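You operate a simulated robot arm through the tools that you are given. There is no shell and no other tool.

Carry out the task below with a simulated robot arm. There is one attempt and no reset: what you move stays moved.

TASK
Clamp the turntable can, put the green plug on its tab, then fit the purple round cap and grey board.

It is judged by the outcome, as a careful person would: the job done as asked, and still so three seconds after it is handed in. It fails if anything else is knocked over, pushed out of place, dropped, spilled or broken. A push-on lid holds only when it is set on centred and level and pressed home; a screw cap is set on level and turned clockwise until tight.

THE ROBOT
A 7-joint arm with a two-finger parallel gripper, fixed in place. Base frame: the origin is at the foot of the arm, x ahead of it, y to its left, z up; the work surface is at about z = 0.78. Units: m, rad, N and s.
With the tool pointing down near the work surface it reaches from about 0.44 to 0.92 m from the base axis. Its first joint turns from -2.496 to 2.496 rad. Payload 3 kg.
The TCP is the grasp point between the finger pads, 0.03 m short of the fingertips. In the tool frame z runs along the fingers and y along their closing line. Largest opening 0.094 m; finger width 0.028, thickness 0.01; the body of the gripper, 0.05 by 0.096 m, starts 0.055 m behind the TCP.
Orientation is told as [roll, pitch, yaw] about the base's x, y, z axes, in that order, counted from this pose: with the fingers straight down and closing along the base's y, the tool's x points along the base's -x, its y along +y and its z along -z.

THE INTERFACE
- The arm moves only by the tool servo_tool. Its argument "motion" is a list of rows, each a list of 3 entries, a list of its own where there are three numbers: the shift along the tool's x, y, z in m, then the turn, a rotation vector about the tool's x, y, z in rad, then the closure, from 0 (fully open) to 1 (shut). In form: [[[dx, dy, dz], [wx, wy, wz], jaw], ...]. A call has 1 to 20 rows; each row is the pose to reach, as a shift and turn from the pose commanded when the call began, along the tool's axes at that moment. Rows are played at 5 a second. More than 0.05 m and 0.15 rad between two rows, or a gripper value outside its range, and nothing of the call is played. A pose out of reach is approached as far as the arm can. The call stops where the force on the tool passes 90 N (or 10 N more than at its start, if that is more) or the arm is blocked; 0.2 s more then pass. Each finger travels about 0.072 m/s and halts on what it meets, pressing with about 22 N; the grip force reading is that of the motor and also rises with nothing between the fingers. The clock runs only during rows and for 0.2 s after the last one: add rows that repeat a pose to give the fingers time. It gives the time, the measured TCP pose, the force on the tool (base axes), the opening and the grip force at its end, in the units of the frame above (readings bear some noise), with the torque about the TCP (base axes, N m) and any sound that the robot's microphone picked up, and new pictures: "views" is both (left out), scene, wrist or none.
- Cameras (640 x 400 px; columns grow to the right, rows downward): "scene" is fixed at [0.0506, -0.498, 1.3722]; the picture's right is [0.81, -0.58, 0.00], its down [-0.17, -0.24, -0.95] and it looks along [0.56, 0.78, -0.30] (base axes); focal length 370 px, centre (320, 200). "wrist" rides on the gripper at [0.076, 0.014, -0.102] in the tool frame; the picture's right is [-0.18, 0.98, 0.00], its down [-0.75, -0.14, -0.64] and it looks along [-0.63, -0.12, 0.77] (tool axes); focal length 243 px, centre (320, 200). There is no depth. A picture from a camera that has moved, and an enlarged one, comes with that camera's place and axes in the base frame and with its lens.
- close_up(camera, box): a new picture of the part [left, top, right, bottom] of that camera's present view, enlarged. The clock stands still meanwhile.
- hand_in(): hands the job in; it is judged then, once.

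Places have to be worked out from the pictures, the camera data and where the tool is seen. Open the gripper and draw the arm clear of the work before you hand the job in, unless the task says otherwise.

The tools are called as a command line: name --argument value ..., lists and objects as JSON in quotes. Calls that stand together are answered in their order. servo_tool: Moves the arm, as the interface text tells. Its arguments: {"type":"object","properties":{"motion":{"type":"array","items":{"type":"array"}},"views":{"type":"string","enum":["both","scene","wrist","none"]}},"required":["motion"]} The other tools are called the same way: close_up (camera, box) takes an enlarged picture of a part of a camera's view; hand_in () hands the job in.

At the start:

```text
time_s: 0.0
tool_pos: [0.5072, 0.406, 1.1574]
ee_rot: [0.001, 0.001, 0.0]
force: [0.0, 0.0, 0.1]
moment: [-0.01, 0.02, -0.01]
finger_gap: 0.0939
grasp_force: 0.1
```

scene: 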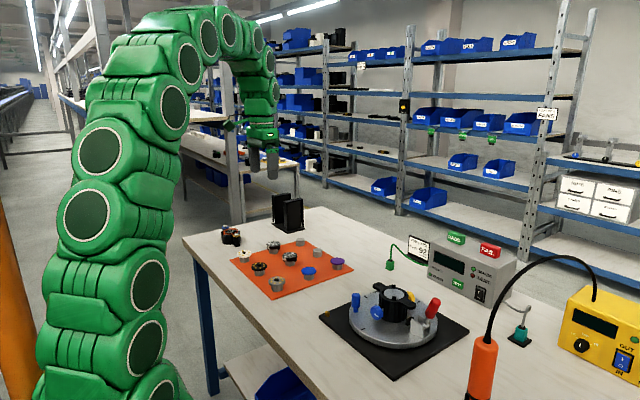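
wrist: 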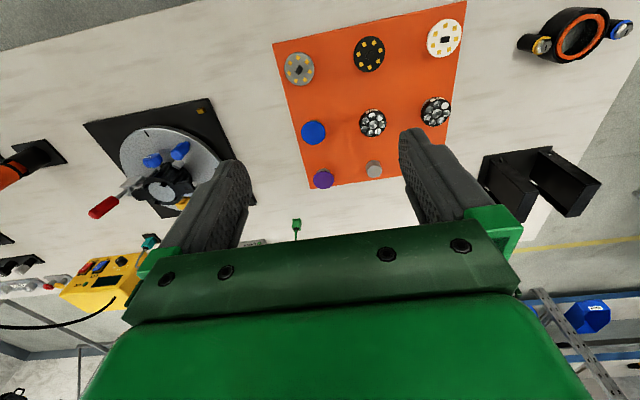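

I start by looking closely at the turntable fixture, the orange mat with parts, and the green plug to understand the layout.

close_up --camera "scene" --box '[310, 260, 480, 380]'

close_up --camera "scene" --box '[215, 180, 365, 310]'

close_up --camera "scene" --box '[370, 220, 550, 350]'

close_up --camera "wrist" --box '[60, 80, 260, 240]'

close_up --camera "wrist" --box '[260, 0, 480, 200]'

close_up --camera "wrist" --box '[460, 0, 640, 220]'

```text
3.33 times, centred on (395, 320) of scene
camera zoom: at [0.0506, -0.498, 1.3722], right [0.81, -0.58, 0.0], down [-0.17, -0.24, -0.95], along [0.56, 0.78, -0.3], focal length 1232 px, centre (70, -200)
```

zoom: 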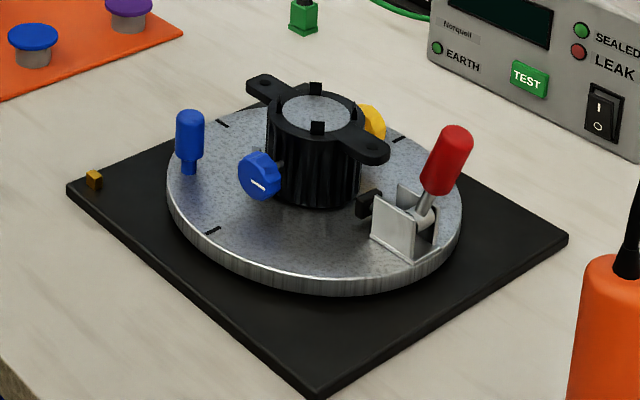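

```text
3.08 times, centred on (290, 245) of scene
camera zoom: at [0.0506, -0.498, 1.3722], right [0.81, -0.58, 0.0], down [-0.17, -0.24, -0.95], along [0.56, 0.78, -0.3], focal length 1137 px, centre (412, 62)
```

zoom: 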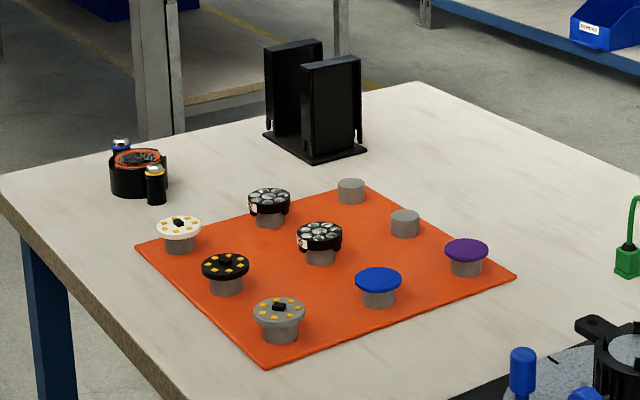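

```text
3.08 times, centred on (460, 285) of scene
camera zoom: at [0.0506, -0.498, 1.3722], right [0.81, -0.58, 0.0], down [-0.17, -0.24, -0.95], along [0.56, 0.78, -0.3], focal length 1137 px, centre (-111, -62)
```

zoom: 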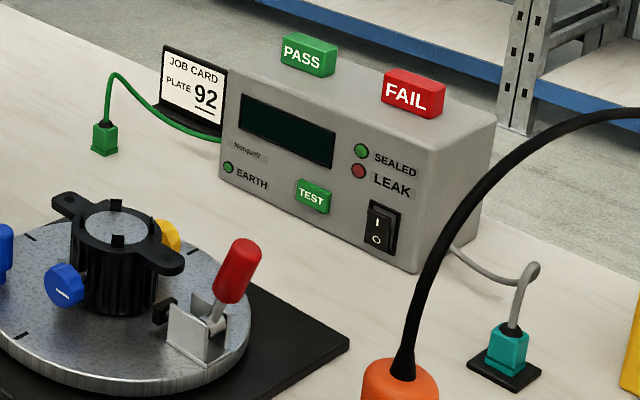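

```text
2.50 times, centred on (160, 160) of wrist
camera zoom: at [0.4302, 0.4212, 1.261], right [0.18, 0.98, 0.0], down [0.75, -0.14, 0.64], along [0.63, -0.12, -0.77], focal length 606 px, centre (720, 300)
```

zoom: 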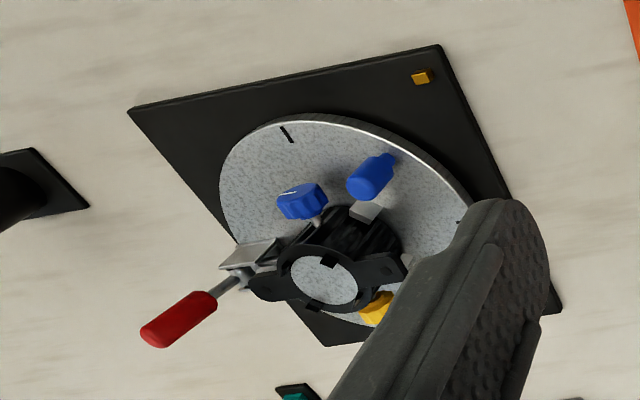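

```text
2.00 times, centred on (370, 100) of wrist
camera zoom: at [0.4302, 0.4212, 1.261], right [0.18, 0.98, 0.0], down [0.75, -0.14, 0.64], along [0.63, -0.12, -0.77], focal length 485 px, centre (220, 400)
```

zoom: 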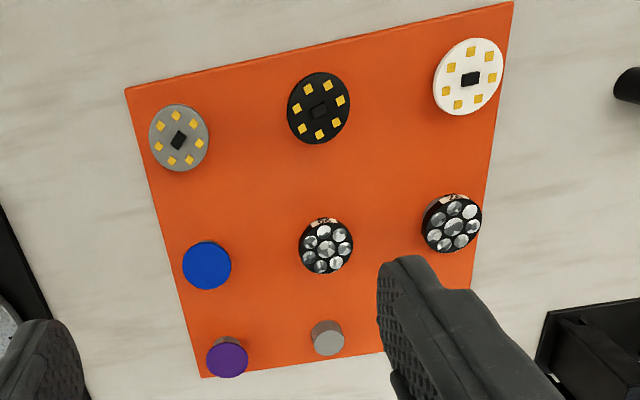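

```text
1.82 times, centred on (550, 110) of wrist
camera zoom: at [0.4302, 0.4212, 1.261], right [0.18, 0.98, 0.0], down [0.75, -0.14, 0.64], along [0.63, -0.12, -0.77], focal length 441 px, centre (-98, 364)
```

zoom: 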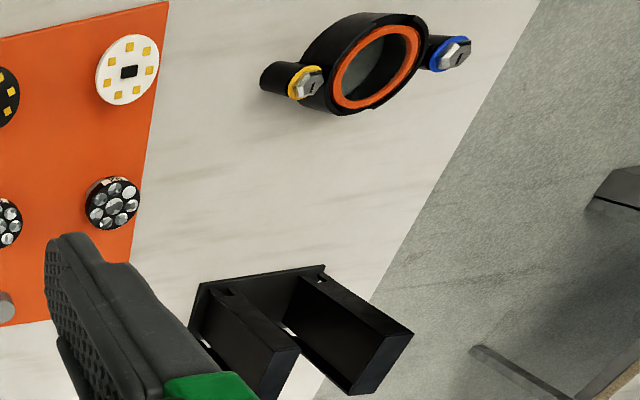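

The turntable seems centred near (0.67, 0.05), with a toggle clamp (red lever), the can with two ears, and parts on pegs on the orange mat. I'll move the wrist camera over the turntable for a better look.

servo_tool --motion '[[[-0.005, -0.045, 0.013], [0, 0, 0], 0], [[-0.01, -0.09, 0.027], [0, 0, 0], 0], [[-0.016, -0.135, 0.04], [0, 0, 0], 0], [[-0.022, -0.18, 0.054], [0, 0, 0], 0], [[-0.028, -0.225, 0.068], [0, 0, 0], 0], [[-0.034, -0.27, 0.08], [0, 0, 0], 0], [[-0.04, -0.31, 0.094], [0, 0, 0], 0], [[-0.043, -0.346, 0.107], [0, 0, 0], 0], [[-0.043, -0.346, 0.107], [0, 0, 0], 0]]'

```text
time_s: 2.0
tool_pos: [0.549, 0.0605, 1.0509]
ee_rot: [0.0, 0.003, 0.001]
force: [-0.7, 0.4, 0.3]
moment: [-0.01, -0.02, 0.01]
finger_gap: 0.094
grasp_force: 0.0
camera wrist: at [0.4729, 0.0747, 1.1532], right [0.18, 0.98, 0.0], down [0.75, -0.14, 0.64], along [0.63, -0.12, -0.77], focal length 243 px, centre (320, 200)
```

scene: 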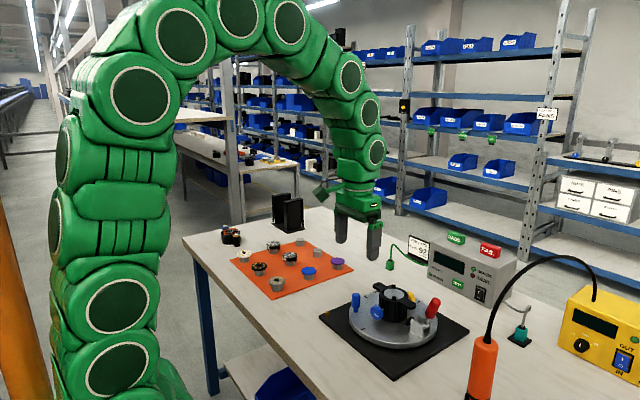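
wrist: 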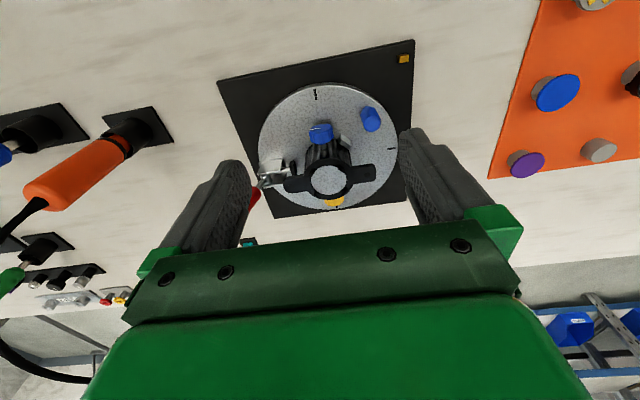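

close_up --camera "wrist" --box '[240, 70, 410, 220]'

close_up --camera "scene" --box '[340, 270, 450, 350]'

close_up --camera "wrist" --box '[480, 0, 640, 200]'

```text
2.67 times, centred on (325, 145) of wrist
camera zoom: at [0.4729, 0.0747, 1.1532], right [0.18, 0.98, 0.0], down [0.75, -0.14, 0.64], along [0.63, -0.12, -0.77], focal length 647 px, centre (307, 347)
```

zoom: 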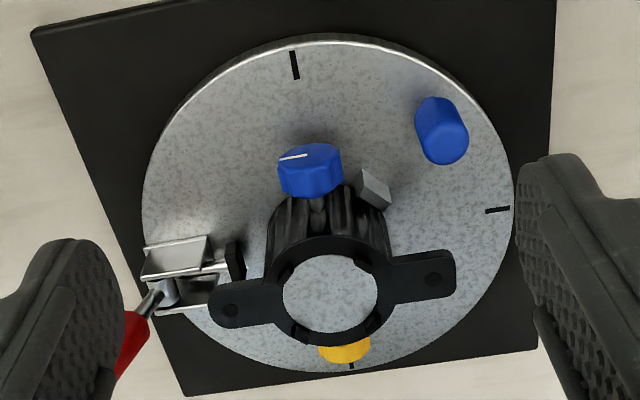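

```text
5.00 times, centred on (395, 310) of scene
camera zoom: at [0.0506, -0.498, 1.3722], right [0.81, -0.58, 0.0], down [-0.17, -0.24, -0.95], along [0.56, 0.78, -0.3], focal length 1848 px, centre (-55, -350)
```

zoom: 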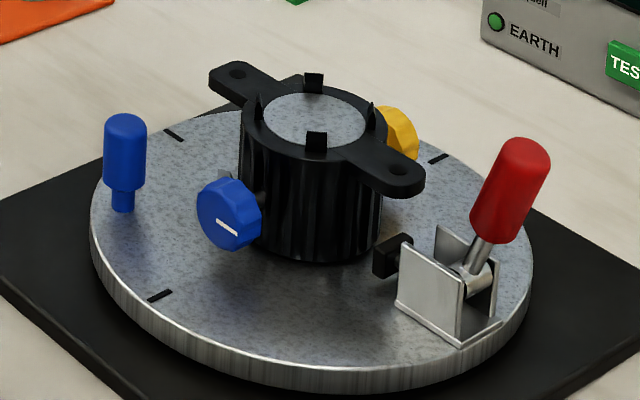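

```text
2.00 times, centred on (560, 100) of wrist
camera zoom: at [0.4729, 0.0747, 1.1532], right [0.18, 0.98, 0.0], down [0.75, -0.14, 0.64], along [0.63, -0.12, -0.77], focal length 485 px, centre (-160, 400)
```

zoom: 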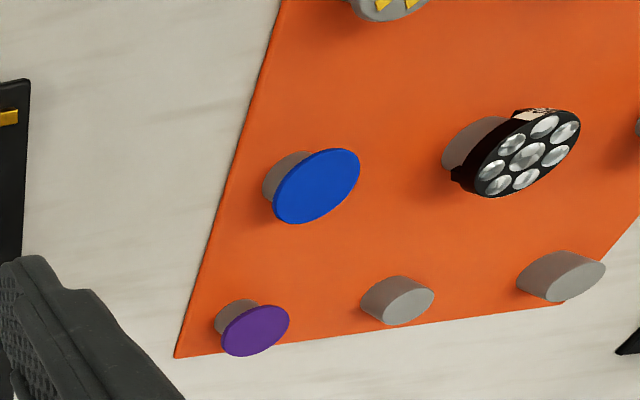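

The grey bracket beside the blue knob on the can looks like the earth tab. I'll zoom further on the can top, the tab, the clamp and the purple cap before deciding on the order.

close_up --camera "wrist" --box '[290, 130, 385, 215]'

close_up --camera "scene" --box '[370, 275, 430, 325]'

close_up --camera "scene" --box '[405, 290, 450, 345]'

close_up --camera "scene" --box '[300, 250, 350, 285]'

close_up --camera "scene" --box '[260, 260, 300, 300]'

close_up --camera "scene" --box '[380, 235, 440, 280]'

```text
4.71 times, centred on (338, 172) of wrist
camera zoom: at [0.4729, 0.0747, 1.1532], right [0.18, 0.98, 0.0], down [0.75, -0.14, 0.64], along [0.63, -0.12, -0.77], focal length 1142 px, centre (238, 329)
```

zoom: 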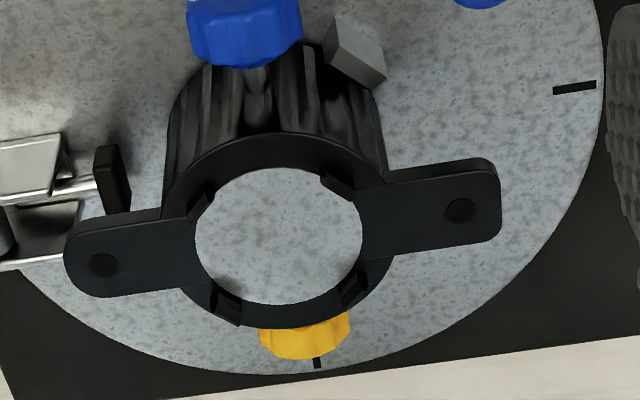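

```text
8.00 times, centred on (400, 300) of scene
camera zoom: at [0.0506, -0.498, 1.3722], right [0.81, -0.58, 0.0], down [-0.17, -0.24, -0.95], along [0.56, 0.78, -0.3], focal length 2957 px, centre (-320, -600)
```

zoom: 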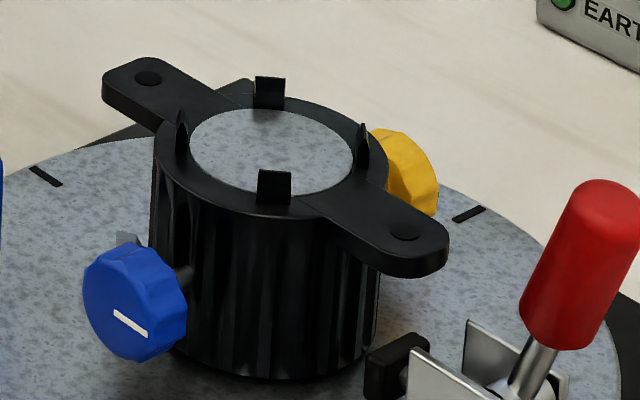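

```text
7.27 times, centred on (428, 318) of scene
camera zoom: at [0.0506, -0.498, 1.3722], right [0.81, -0.58, 0.0], down [-0.17, -0.24, -0.95], along [0.56, 0.78, -0.3], focal length 2688 px, centre (-462, -654)
```

zoom: 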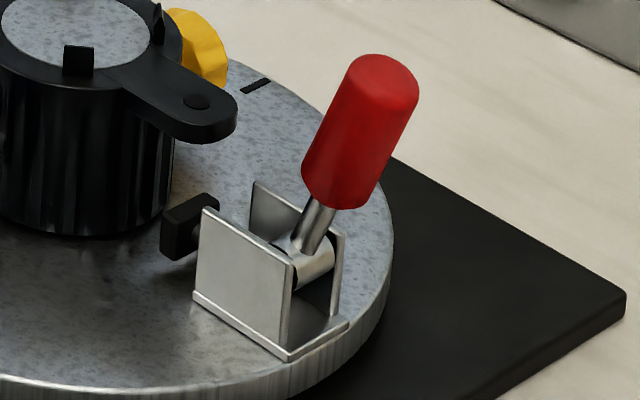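

```text
11.43 times, centred on (325, 268) of scene
camera zoom: at [0.0506, -0.498, 1.3722], right [0.81, -0.58, 0.0], down [-0.17, -0.24, -0.95], along [0.56, 0.78, -0.3], focal length 4225 px, centre (263, -571)
```

zoom: 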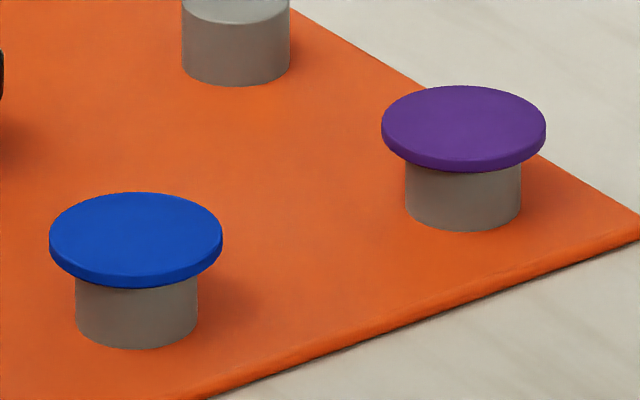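

```text
10.00 times, centred on (280, 280) of scene
camera zoom: at [0.0506, -0.498, 1.3722], right [0.81, -0.58, 0.0], down [-0.17, -0.24, -0.95], along [0.56, 0.78, -0.3], focal length 3697 px, centre (720, -600)
```

zoom: 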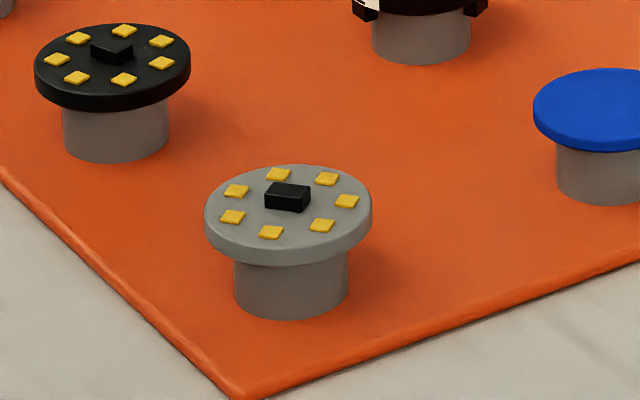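

```text
8.89 times, centred on (410, 258) of scene
camera zoom: at [0.0506, -0.498, 1.3722], right [0.81, -0.58, 0.0], down [-0.17, -0.24, -0.95], along [0.56, 0.78, -0.3], focal length 3286 px, centre (-480, -311)
```

zoom: 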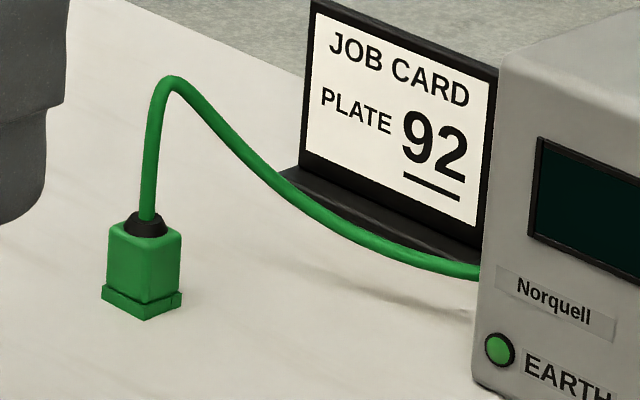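

The clamp's red lever leans away from the can (toward -y) with its pad still clear of the can, and both discs are flat. I'll move so the wrist camera sees the clamp side-on.

servo_tool --motion '[[[0.005, -0.04, 0.012], [0, 0, 0], 0], [[0.01, -0.08, 0.025], [0, 0, 0], 0], [[0.015, -0.12, 0.04], [0, 0, 0], 0], [[0.015, -0.12, 0.04], [0, 0, 0], 0]]' --views "wrist"

close_up --camera "wrist" --box '[260, 60, 420, 200]'

```text
time_s: 3.0
tool_pos: [0.5345, -0.0588, 1.0119]
ee_rot: [0.0, 0.0, 0.0]
force: [0.3, -0.6, 0.4]
moment: [0.01, 0.01, -0.02]
finger_gap: 0.0941
grasp_force: 0.1
camera wrist: at [0.4578, -0.0443, 1.1141], right [0.18, 0.98, 0.0], down [0.75, -0.14, 0.64], along [0.63, -0.12, -0.77], focal length 243 px, centre (320, 200)
```

wrist: 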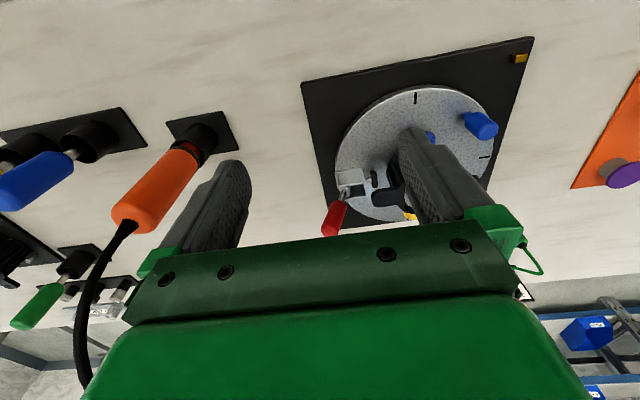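

```text
2.86 times, centred on (340, 130) of wrist
camera zoom: at [0.4578, -0.0443, 1.1141], right [0.18, 0.98, 0.0], down [0.75, -0.14, 0.64], along [0.63, -0.12, -0.77], focal length 693 px, centre (263, 400)
```

zoom: 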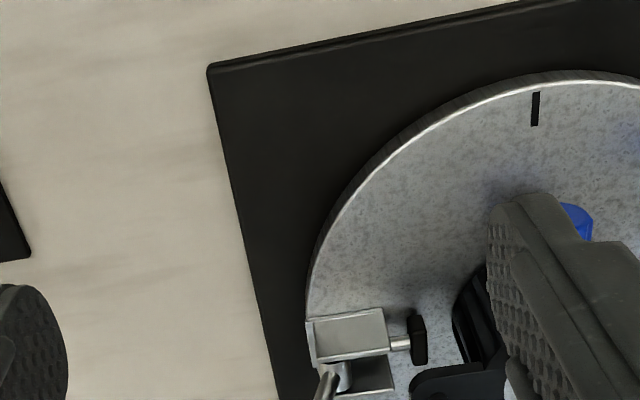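

close_up --camera "wrist" --box '[300, 150, 430, 245]'

```text
4.21 times, centred on (365, 198) of wrist
camera zoom: at [0.4578, -0.0443, 1.1141], right [0.18, 0.98, 0.0], down [0.75, -0.14, 0.64], along [0.63, -0.12, -0.77], focal length 1022 px, centre (130, 210)
```

zoom: 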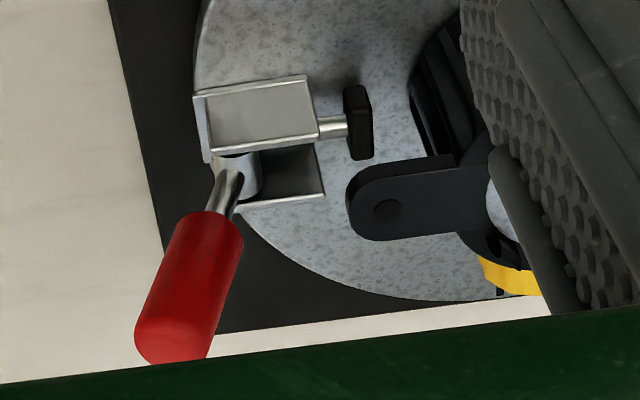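

The lever pivots near (0.675, -0.048, 0.84), with its top near (0.669, -0.072, 0.92), tilted about 17° away from the can. I'll close the fingers, turn the tool 90° so the finger sides push along +y, and stage behind the lever, above it.

servo_tool --motion '[[[-0.0125, -0.005, 0.001], [0, 0, -0.14], 0.2], [[-0.025, -0.01, 0.002], [0, 0, -0.28], 0.4], [[-0.0375, -0.015, 0.003], [0, 0, -0.42], 0.6], [[-0.05, -0.02, 0.004], [0, 0, -0.56], 0.8], [[-0.0625, -0.025, 0.005], [0, 0, -0.7], 1], [[-0.075, -0.03, 0.006], [0, 0, -0.84], 1], [[-0.0875, -0.035, 0.007], [0, 0, -0.98], 1], [[-0.1, -0.04, 0.008], [0, 0, -1.12], 1], [[-0.1125, -0.045, 0.01], [0, 0, -1.26], 1], [[-0.125, -0.05, 0.012], [0, 0, -1.4], 1], [[-0.1375, -0.0562, 0.012], [0, 0, -1.5], 1], [[-0.1375, -0.0562, 0.012], [0, 0, -1.5708], 1], [[-0.1375, -0.0562, 0.012], [0, 0, -1.5708], 1]]'

```text
time_s: 5.8
tool_pos: [0.6711, -0.1153, 0.9987]
ee_rot: [0.002, 0.001, 1.573]
force: [0.7, -0.3, 0.0]
moment: [0.0, 0.01, -0.03]
finger_gap: 0.0
grasp_force: 21.7
camera wrist: at [0.657, -0.1914, 1.1018], right [-0.98, 0.18, 0.0], down [0.14, 0.75, 0.64], along [0.12, 0.63, -0.77], focal length 243 px, centre (320, 200)
```

scene: 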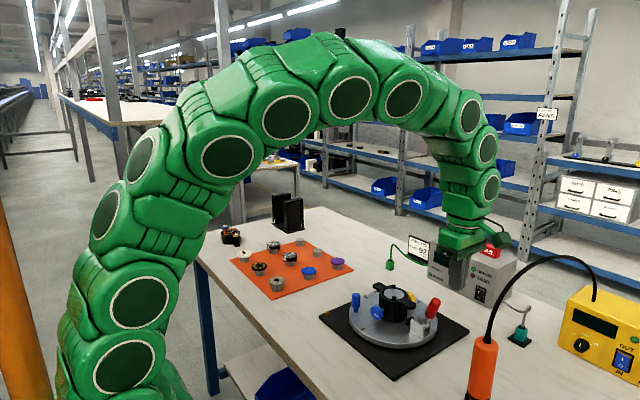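
wrist: 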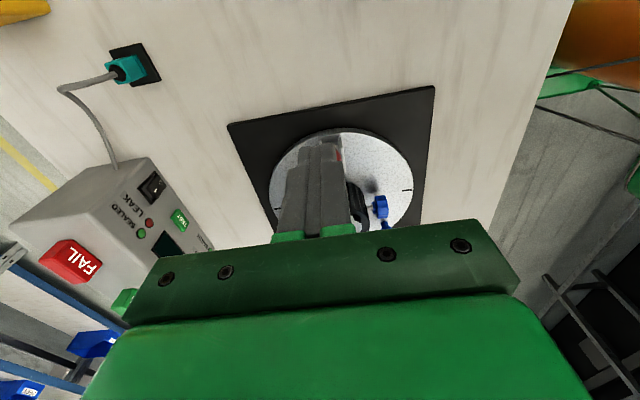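

The tool is staged behind the lever with closed fingers. I descend so the fingertips are at about z = 0.892, still clear of the lever on its -y side.

servo_tool --motion '[[[0, 0, 0.04], [0, 0, 0], 1], [[0, 0, 0.077], [0, 0, 0], 1], [[0, 0, 0.077], [0, 0, 0], 1]]'

close_up --camera "scene" --box '[380, 240, 500, 340]'

```text
time_s: 6.6
tool_pos: [0.6718, -0.1158, 0.9226]
ee_rot: [0.0, 0.003, 1.57]
force: [0.9, -0.4, 0.1]
moment: [0.03, 0.01, 0.0]
finger_gap: 0.0001
grasp_force: 21.5
camera wrist: at [0.6572, -0.1913, 1.0247], right [-0.98, 0.18, 0.0], down [0.14, 0.75, 0.64], along [0.12, 0.63, -0.77], focal length 243 px, centre (320, 200)
```

scene: 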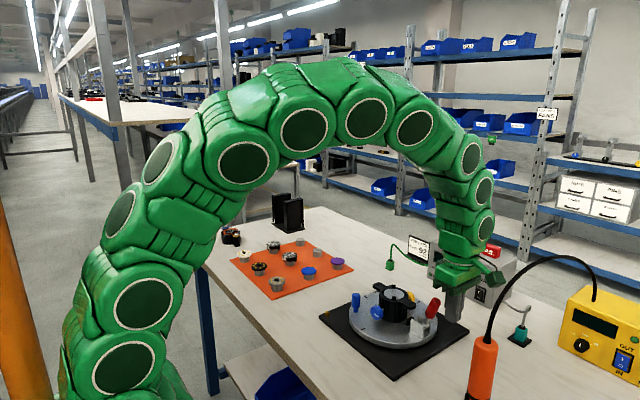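
wrist: 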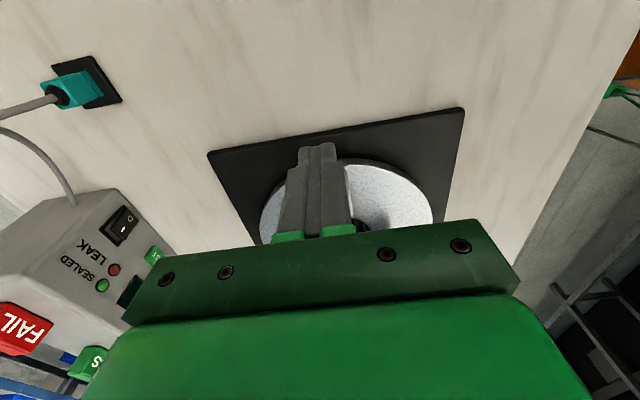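

```text
4.00 times, centred on (440, 290) of scene
camera zoom: at [0.0506, -0.498, 1.3722], right [0.81, -0.58, 0.0], down [-0.17, -0.24, -0.95], along [0.56, 0.78, -0.3], focal length 1479 px, centre (-160, -160)
```

zoom: 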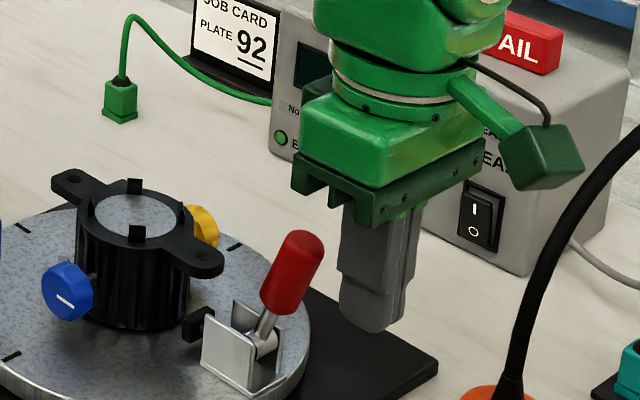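

The scene camera projection matches the fingertip position within a pixel, so my estimates are good. I now push the lever gently in +y and watch the force and the pad.

servo_tool --motion '[[[-0.01, 0, 0], [0, 0, 0], 1], [[-0.02, 0, 0], [0, 0, 0], 1], [[-0.028, 0, 0], [0, 0, 0], 1], [[-0.034, 0, 0], [0, 0, 0], 1], [[-0.04, 0, 0], [0, 0, 0], 1]]' --views "none"

close_up --camera "scene" --box '[380, 240, 500, 340]'

```text
time_s: 7.6
tool_pos: [0.6735, -0.0954, 0.9236]
ee_rot: [-0.006, 0.011, 1.567]
force: [-0.5, -34.0, -5.0]
moment: [-0.42, 0.16, 0.07]
finger_gap: 0.0
grasp_force: 21.8
stopped in row 4: the force on the tool passed its limit at 102 N (the readings are from after the stop); the commanded pose is now the measured one
```

```text
4.00 times, centred on (440, 290) of scene
camera zoom: at [0.0506, -0.498, 1.3722], right [0.81, -0.58, 0.0], down [-0.17, -0.24, -0.95], along [0.56, 0.78, -0.3], focal length 1479 px, centre (-160, -160)
```

zoom: 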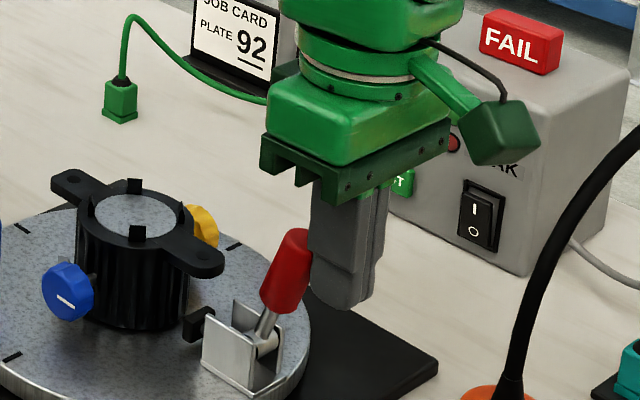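

The lever is rigid in the +y direction (102 N with no motion), so it must close the other way, outward and down. I retreat, go over the lever and come down on its can side.

servo_tool --motion '[[[0.0116, 0, 0], [0, 0, 0], 1], [[0.0116, 0, -0.04], [0, 0, 0], 1], [[0.0116, 0, -0.075], [0, 0, 0], 1], [[-0.03, 0.0015, -0.075], [0, 0, 0], 1], [[-0.0654, 0.0015, -0.075], [0, 0, 0], 1], [[-0.0654, 0.0015, -0.04], [0, 0, 0], 1], [[-0.0654, 0.0015, -0.0114], [0, 0, 0], 1], [[-0.0654, 0.0015, -0.0114], [0, 0, 0], 1]]' --views "none"

close_up --camera "scene" --box '[360, 240, 480, 340]'

```text
time_s: 9.4
tool_pos: [0.6722, -0.0269, 0.9349]
ee_rot: [-0.002, 0.009, 1.567]
force: [0.3, 0.3, -0.7]
moment: [-0.02, -0.01, -0.02]
finger_gap: 0.0002
grasp_force: 21.8
```

```text
4.00 times, centred on (420, 290) of scene
camera zoom: at [0.0506, -0.498, 1.3722], right [0.81, -0.58, 0.0], down [-0.17, -0.24, -0.95], along [0.56, 0.78, -0.3], focal length 1479 px, centre (-80, -160)
```

zoom: 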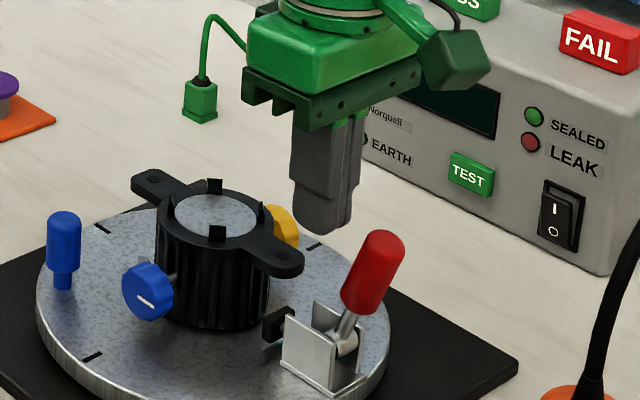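

The fingers are between the can and the lever. I push outward (-y) along an arc around the pivot, a little at a time.

servo_tool --motion '[[[0.006, 0, 0.002], [0, 0, 0], 1], [[0.012, 0, 0.003], [0, 0, 0], 1], [[0.017, 0, 0.004], [0, 0, 0], 1], [[0.022, 0, 0.006], [0, 0, 0], 1], [[0.026, 0, 0.008], [0, 0, 0], 1]]' --views "none"

close_up --camera "scene" --box '[360, 240, 480, 340]'

```text
time_s: 10.6
tool_pos: [0.6717, -0.0525, 0.9275]
ee_rot: [-0.003, 0.01, 1.568]
force: [-0.2, 0.9, 0.8]
moment: [0.01, 0.0, -0.02]
finger_gap: 0.0
grasp_force: 21.8
```

```text
4.00 times, centred on (420, 290) of scene
camera zoom: at [0.0506, -0.498, 1.3722], right [0.81, -0.58, 0.0], down [-0.17, -0.24, -0.95], along [0.56, 0.78, -0.3], focal length 1479 px, centre (-80, -160)
```

zoom: 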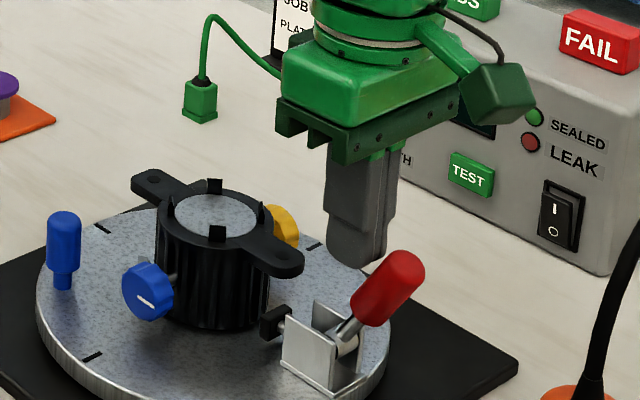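

The lever moves easily outward and the pad is advancing. I continue along the arc to about 75°.

servo_tool --motion '[[[0.0075, 0, 0.002], [0, 0, 0], 1], [[0.0149, 0, 0.006], [0, 0, 0], 1], [[0.021, 0, 0.011], [0, 0, 0], 1], [[0.027, 0, 0.0165], [0, 0, 0], 1], [[0.032, 0, 0.023], [0, 0, 0], 1], [[0.0359, 0, 0.0298], [0, 0, 0], 1]]' --views "none"

close_up --camera "scene" --box '[360, 240, 480, 340]'

```text
time_s: 12.0
tool_pos: [0.6702, -0.0907, 0.8965]
ee_rot: [-0.005, 0.011, 1.568]
force: [0.4, -0.1, 0.7]
moment: [0.0, -0.02, 0.0]
finger_gap: 0.0002
grasp_force: 21.8
```

```text
4.00 times, centred on (420, 290) of scene
camera zoom: at [0.0506, -0.498, 1.3722], right [0.81, -0.58, 0.0], down [-0.17, -0.24, -0.95], along [0.56, 0.78, -0.3], focal length 1479 px, centre (-80, -160)
```

zoom: 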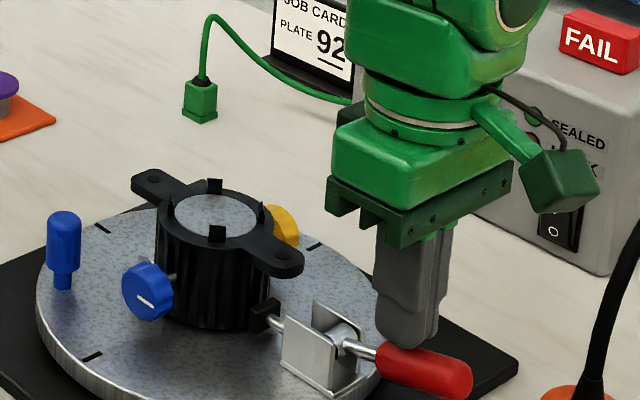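

The pad is now against the can and the lever is about horizontal. I press down a little more, gently, to confirm the toggle is at its locked end.

servo_tool --motion '[[[0.003, 0, 0.006], [0, 0, 0], 1], [[0.004, 0, 0.01], [0, 0, 0], 1], [[0.004, 0, 0.013], [0, 0, 0], 1], [[0.004, 0, 0.015], [0, 0, 0], 1]]' --views "none"

close_up --camera "scene" --box '[380, 270, 480, 350]'

```text
time_s: 13.0
tool_pos: [0.6717, -0.0932, 0.8819]
ee_rot: [-0.004, 0.011, 1.568]
force: [-0.4, -0.4, 0.8]
moment: [-0.01, -0.02, 0.0]
finger_gap: 0.0
grasp_force: 22.1
```

```text
5.00 times, centred on (430, 310) of scene
camera zoom: at [0.0506, -0.498, 1.3722], right [0.81, -0.58, 0.0], down [-0.17, -0.24, -0.95], along [0.56, 0.78, -0.3], focal length 1848 px, centre (-230, -350)
```

zoom: 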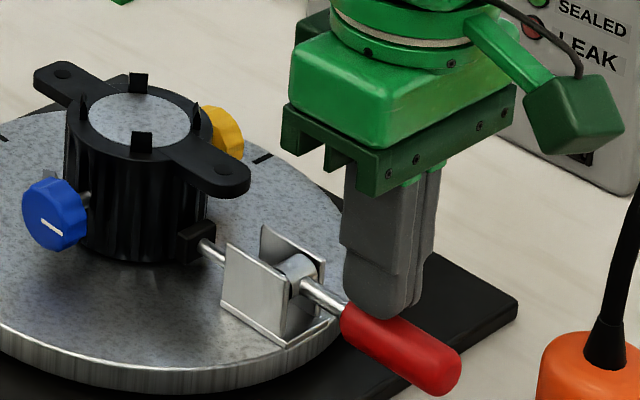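

servo_tool --motion '[[[0.001, 0, 0.003], [0, 0, 0], 1], [[0.001, 0, 0.006], [0, 0, 0], 1], [[0.001, 0, 0.008], [0, 0, 0], 1]]' --views "none"

close_up --camera "scene" --box '[380, 270, 480, 350]'

```text
time_s: 13.7
tool_pos: [0.6726, -0.0945, 0.8803]
ee_rot: [-0.014, 0.01, 1.566]
force: [-1.1, 6.5, 27.2]
moment: [0.41, 0.09, 0.0]
finger_gap: 0.0
grasp_force: 21.7
stopped in row 3: the force on the tool passed its limit at 98 N (the readings are from after the stop); the commanded pose is now the measured one
```

```text
5.00 times, centred on (430, 310) of scene
camera zoom: at [0.0506, -0.498, 1.3722], right [0.81, -0.58, 0.0], down [-0.17, -0.24, -0.95], along [0.56, 0.78, -0.3], focal length 1848 px, centre (-230, -350)
```

zoom: 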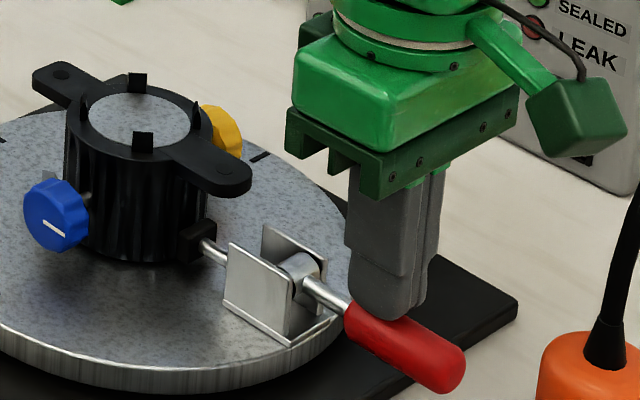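

The lever is at a hard stop with the pad against the can, so it is clamped. I lift off and swing back to yaw 0 to look at the lever staying down and at the grey tab.

servo_tool --motion '[[[0, 0, -0.04], [0, 0, 0], 1], [[0, 0, -0.08], [0, 0, 0], 1], [[0, 0, -0.11], [0, 0, 0], 1], [[-0.018, 0.01, -0.11], [0, 0, 0.143], 0.8], [[-0.036, 0.02, -0.11], [0, 0, 0.286], 0.6], [[-0.054, 0.031, -0.11], [0, 0, 0.429], 0.4], [[-0.072, 0.042, -0.11], [0, 0, 0.571], 0.2], [[-0.09, 0.052, -0.11], [0, 0, 0.714], 0], [[-0.108, 0.062, -0.11], [0, 0, 0.857], 0], [[-0.126, 0.073, -0.11], [0, 0, 1.0], 0], [[-0.144, 0.083, -0.11], [0, 0, 1.143], 0], [[-0.162, 0.094, -0.11], [0, 0, 1.286], 0], [[-0.18, 0.104, -0.11], [0, 0, 1.428], 0], [[-0.1945, 0.1126, -0.11], [0, 0, 1.566], 0], [[-0.1945, 0.1126, -0.11], [0, 0, 1.566], 0]]'

close_up --camera "wrist" --box '[240, 80, 400, 200]'

close_up --camera "scene" --box '[340, 270, 450, 350]'

```text
time_s: 16.9
tool_pos: [0.5612, 0.1018, 0.9857]
ee_rot: [-0.011, -0.012, -0.002]
force: [-0.3, 0.5, -0.2]
moment: [-0.01, -0.03, -0.01]
finger_gap: 0.094
grasp_force: 0.0
camera wrist: at [0.4827, 0.1171, 1.0875], right [0.18, 0.98, -0.01], down [0.75, -0.13, 0.65], along [0.64, -0.13, -0.76], focal length 243 px, centre (320, 200)
```

scene: 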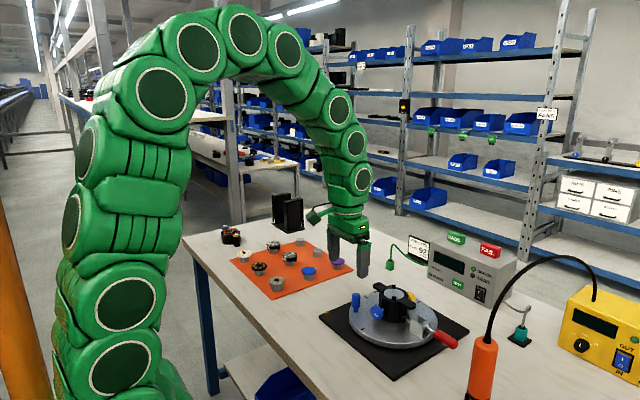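
wrist: 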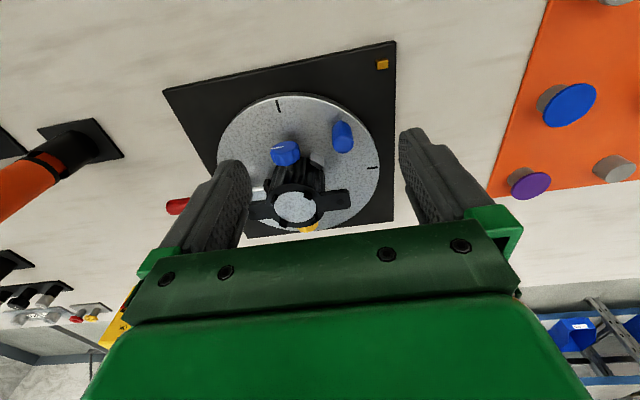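

```text
3.33 times, centred on (320, 140) of wrist
camera zoom: at [0.4827, 0.1171, 1.0875], right [0.18, 0.98, -0.01], down [0.75, -0.13, 0.65], along [0.64, -0.13, -0.76], focal length 809 px, centre (320, 400)
```

zoom: 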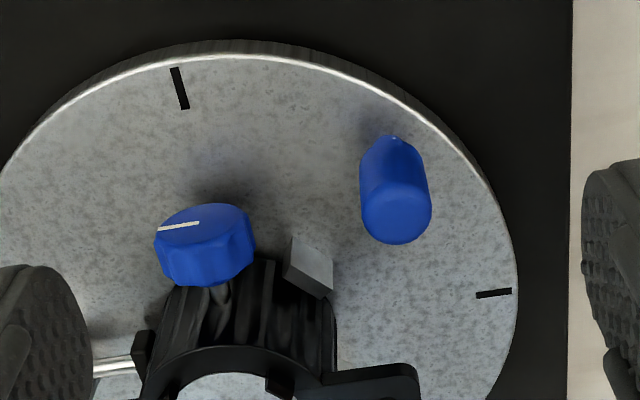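

```text
5.00 times, centred on (395, 310) of scene
camera zoom: at [0.0506, -0.498, 1.3722], right [0.81, -0.58, 0.0], down [-0.17, -0.24, -0.95], along [0.56, 0.78, -0.3], focal length 1848 px, centre (-55, -350)
```

zoom: 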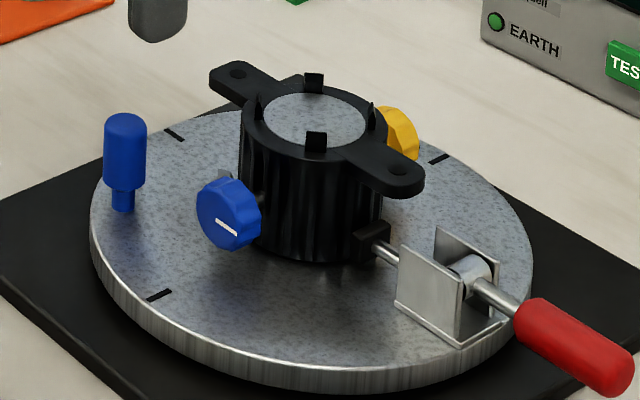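

The clamp stays closed. Now a much closer zoom at the grey tab, the green plug, and the index/handle, to see how the plug must go on.

close_up --camera "wrist" --box '[290, 130, 345, 165]'

close_up --camera "scene" --box '[380, 290, 410, 320]'

close_up --camera "scene" --box '[375, 235, 405, 280]'

```text
11.43 times, centred on (318, 148) of wrist
camera zoom: at [0.4827, 0.1171, 1.0875], right [0.18, 0.98, -0.01], down [0.75, -0.13, 0.65], along [0.64, -0.13, -0.76], focal length 2773 px, centre (349, 800)
```

zoom: 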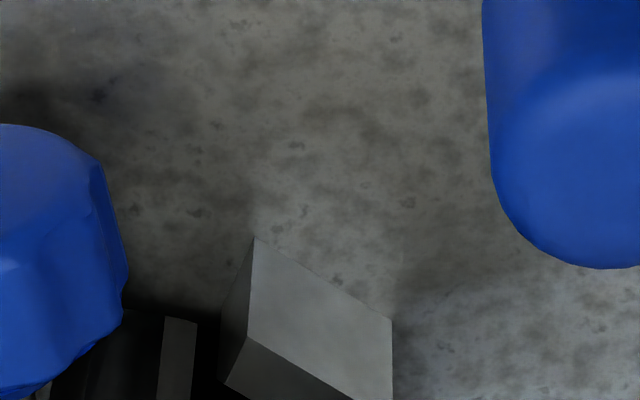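

```text
13.33 times, centred on (395, 305) of scene
camera zoom: at [0.0506, -0.498, 1.3722], right [0.81, -0.58, 0.0], down [-0.17, -0.24, -0.95], along [0.56, 0.78, -0.3], focal length 4929 px, centre (-680, -1200)
```

zoom: 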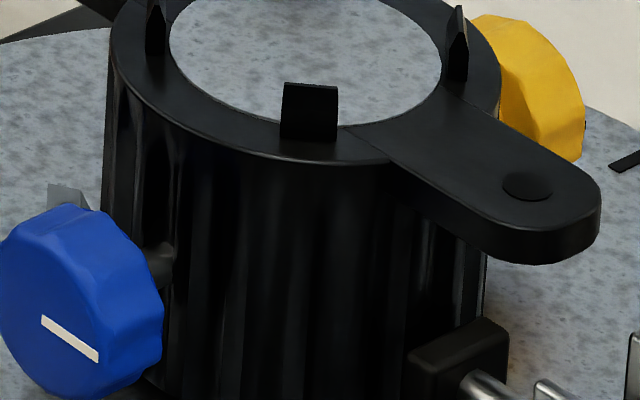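

```text
8.89 times, centred on (390, 258) of scene
camera zoom: at [0.0506, -0.498, 1.3722], right [0.81, -0.58, 0.0], down [-0.17, -0.24, -0.95], along [0.56, 0.78, -0.3], focal length 3286 px, centre (-302, -311)
```

zoom: 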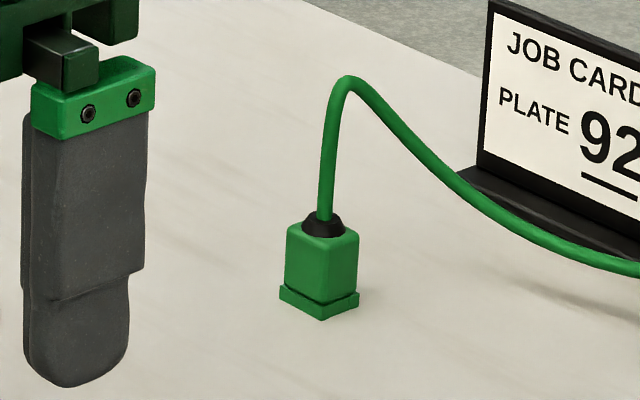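

The tab is a small grey upright block on the can's (-x,+y) side near (0.635, 0.079, 0.845). I'll level the tool and turn it -45° so the camera looks at the tab face-on.

servo_tool --motion '[[[0.0, 0.0, 0.0], [-0.011, 0.012, 0], 0], [[-0.004, 0.01, 0.005], [-0.011, 0.012, 0.13], 0], [[-0.008, 0.02, 0.01], [-0.011, 0.012, 0.26], 0], [[-0.012, 0.03, 0.015], [-0.011, 0.012, 0.39], 0], [[-0.016, 0.04, 0.02], [-0.011, 0.012, 0.52], 0], [[-0.02, 0.05, 0.025], [-0.011, 0.012, 0.65], 0], [[-0.021, 0.056, 0.03], [-0.011, 0.012, 0.785], 0], [[-0.021, 0.056, 0.03], [-0.011, 0.012, 0.785], 0]]' --views "wrist"

close_up --camera "wrist" --box '[250, 110, 390, 210]'

```text
time_s: 18.7
tool_pos: [0.5809, 0.1568, 0.9548]
ee_rot: [0.003, -0.002, -0.783]
force: [-0.2, 0.0, 0.2]
moment: [-0.01, 0.0, 0.01]
finger_gap: 0.0938
grasp_force: 0.0
camera wrist: at [0.5364, 0.2212, 1.0583], right [0.82, 0.57, 0.01], down [0.43, -0.63, 0.64], along [0.37, -0.53, -0.77], focal length 243 px, centre (320, 200)
```

wrist: 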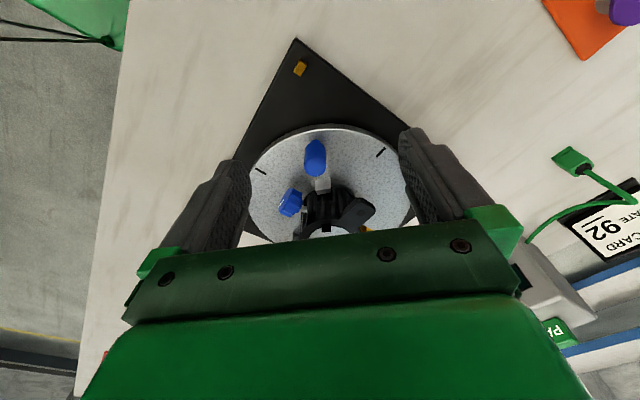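

```text
4.00 times, centred on (320, 160) of wrist
camera zoom: at [0.5364, 0.2212, 1.0583], right [0.82, 0.57, 0.01], down [0.43, -0.63, 0.64], along [0.37, -0.53, -0.77], focal length 970 px, centre (320, 360)
```

zoom: 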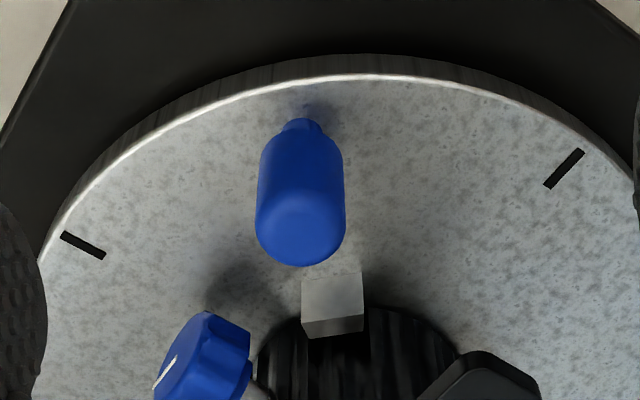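

The tab is a small upright plate (about 18 x 20 x 6 mm), standing just off the can wall at the -x,+y diagonal, top near z = 0.831. I'll back the camera off a bit to see the tab and the can rim together.

servo_tool --motion '[[[0.04, 0, 0], [0, 0, 0], 0], [[0.07, 0, 0], [0, 0, 0], 0], [[0.07, 0, 0], [0, 0, 0], 0]]' --views "wrist"

close_up --camera "wrist" --box '[260, 100, 380, 190]'

close_up --camera "wrist" --box '[480, 120, 600, 220]'

```text
time_s: 19.5
tool_pos: [0.5305, 0.2084, 0.9551]
ee_rot: [0.007, 0.001, -0.785]
force: [0.5, 0.6, 0.4]
moment: [0.0, 0.01, -0.01]
finger_gap: 0.0943
grasp_force: 0.1
camera wrist: at [0.4865, 0.271, 1.0583], right [0.82, 0.57, 0.01], down [0.43, -0.63, 0.64], along [0.37, -0.53, -0.77], focal length 243 px, centre (320, 200)
```

wrist: 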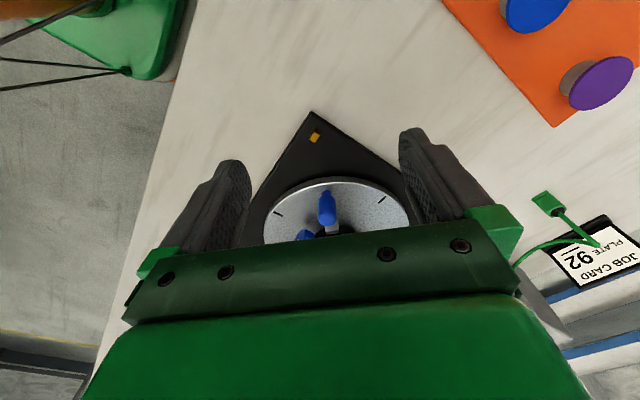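

```text
4.44 times, centred on (320, 145) of wrist
camera zoom: at [0.4865, 0.271, 1.0583], right [0.82, 0.57, 0.01], down [0.43, -0.63, 0.64], along [0.37, -0.53, -0.77], focal length 1078 px, centre (320, 444)
```

zoom: 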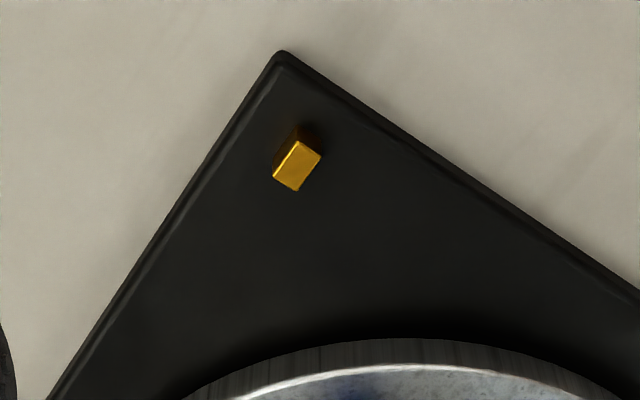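

```text
4.00 times, centred on (540, 170) of wrist
camera zoom: at [0.4865, 0.271, 1.0583], right [0.82, 0.57, 0.01], down [0.43, -0.63, 0.64], along [0.37, -0.53, -0.77], focal length 970 px, centre (-560, 320)
```

zoom: 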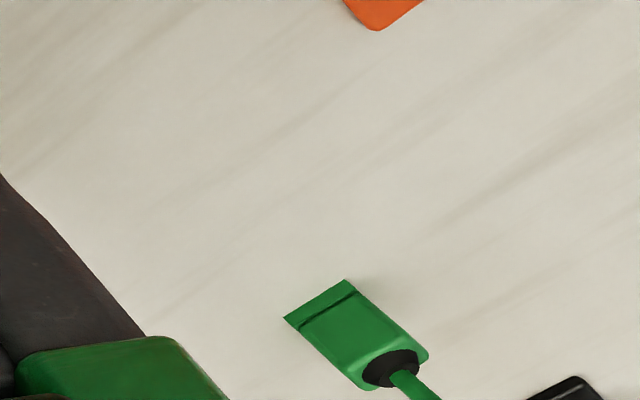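

I moved the wrong way (the camera image is inverted: forward is down in the picture). I move forward over the tab instead, keeping the fingertips above z = 0.92, clear of everything.

servo_tool --motion '[[[-0.045, 0, 0], [0, 0, 0], 0], [[-0.09, 0, 0], [0, 0, 0], 0], [[-0.125, 0, 0], [0, 0, 0], 0], [[-0.148, 0, 0], [0, 0, 0], 0], [[-0.148, 0, 0], [0, 0, 0], 0]]' --views "wrist"

close_up --camera "wrist" --box '[250, 70, 400, 190]'

```text
time_s: 20.7
tool_pos: [0.6376, 0.1036, 0.9561]
ee_rot: [0.006, -0.002, -0.783]
force: [-0.4, -0.3, -0.4]
moment: [0.01, 0.01, 0.0]
finger_gap: 0.0941
grasp_force: 0.0
camera wrist: at [0.5917, 0.1666, 1.0587], right [0.82, 0.57, 0.01], down [0.43, -0.63, 0.64], along [0.37, -0.53, -0.77], focal length 243 px, centre (320, 200)
```

wrist: 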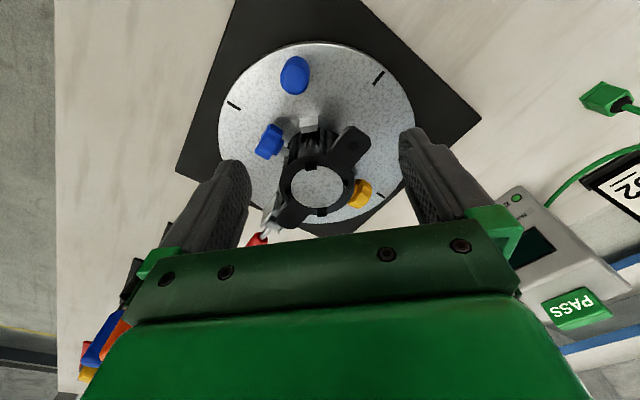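

```text
3.33 times, centred on (325, 130) of wrist
camera zoom: at [0.5917, 0.1666, 1.0587], right [0.82, 0.57, 0.01], down [0.43, -0.63, 0.64], along [0.37, -0.53, -0.77], focal length 809 px, centre (303, 433)
```

zoom: 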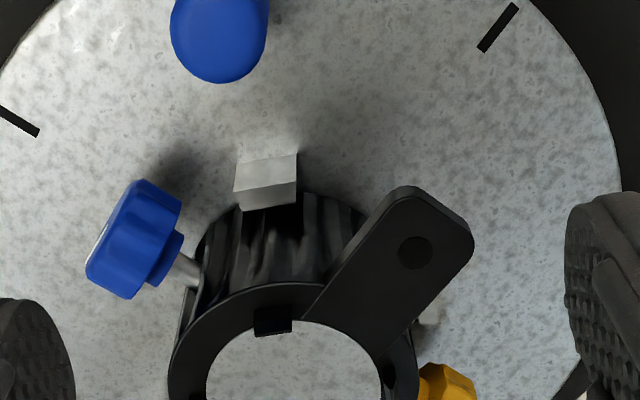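

This view is good: it shows the tab standing right next to the can wall. I zoom in on the tab, and also on the plug visible at the right edge.

close_up --camera "wrist" --box '[295, 110, 335, 135]'

close_up --camera "wrist" --box '[570, 70, 640, 130]'

```text
16.00 times, centred on (315, 122) of wrist
camera zoom: at [0.5917, 0.1666, 1.0587], right [0.82, 0.57, 0.01], down [0.43, -0.63, 0.64], along [0.37, -0.53, -0.77], focal length 3882 px, centre (400, 1440)
```

zoom: 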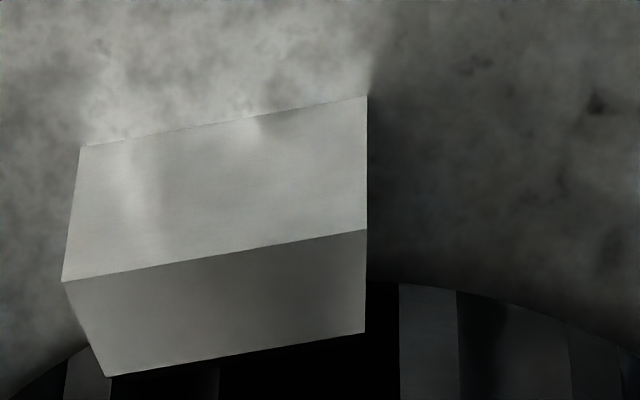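

```text
6.67 times, centred on (605, 100) of wrist
camera zoom: at [0.5917, 0.1666, 1.0587], right [0.82, 0.57, 0.01], down [0.43, -0.63, 0.64], along [0.37, -0.53, -0.77], focal length 1618 px, centre (-1580, 867)
```

zoom: 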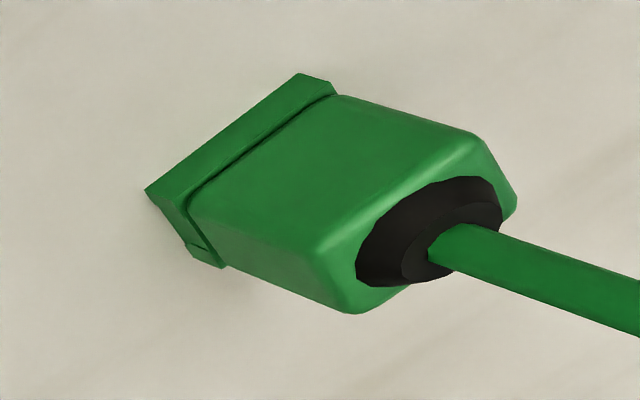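

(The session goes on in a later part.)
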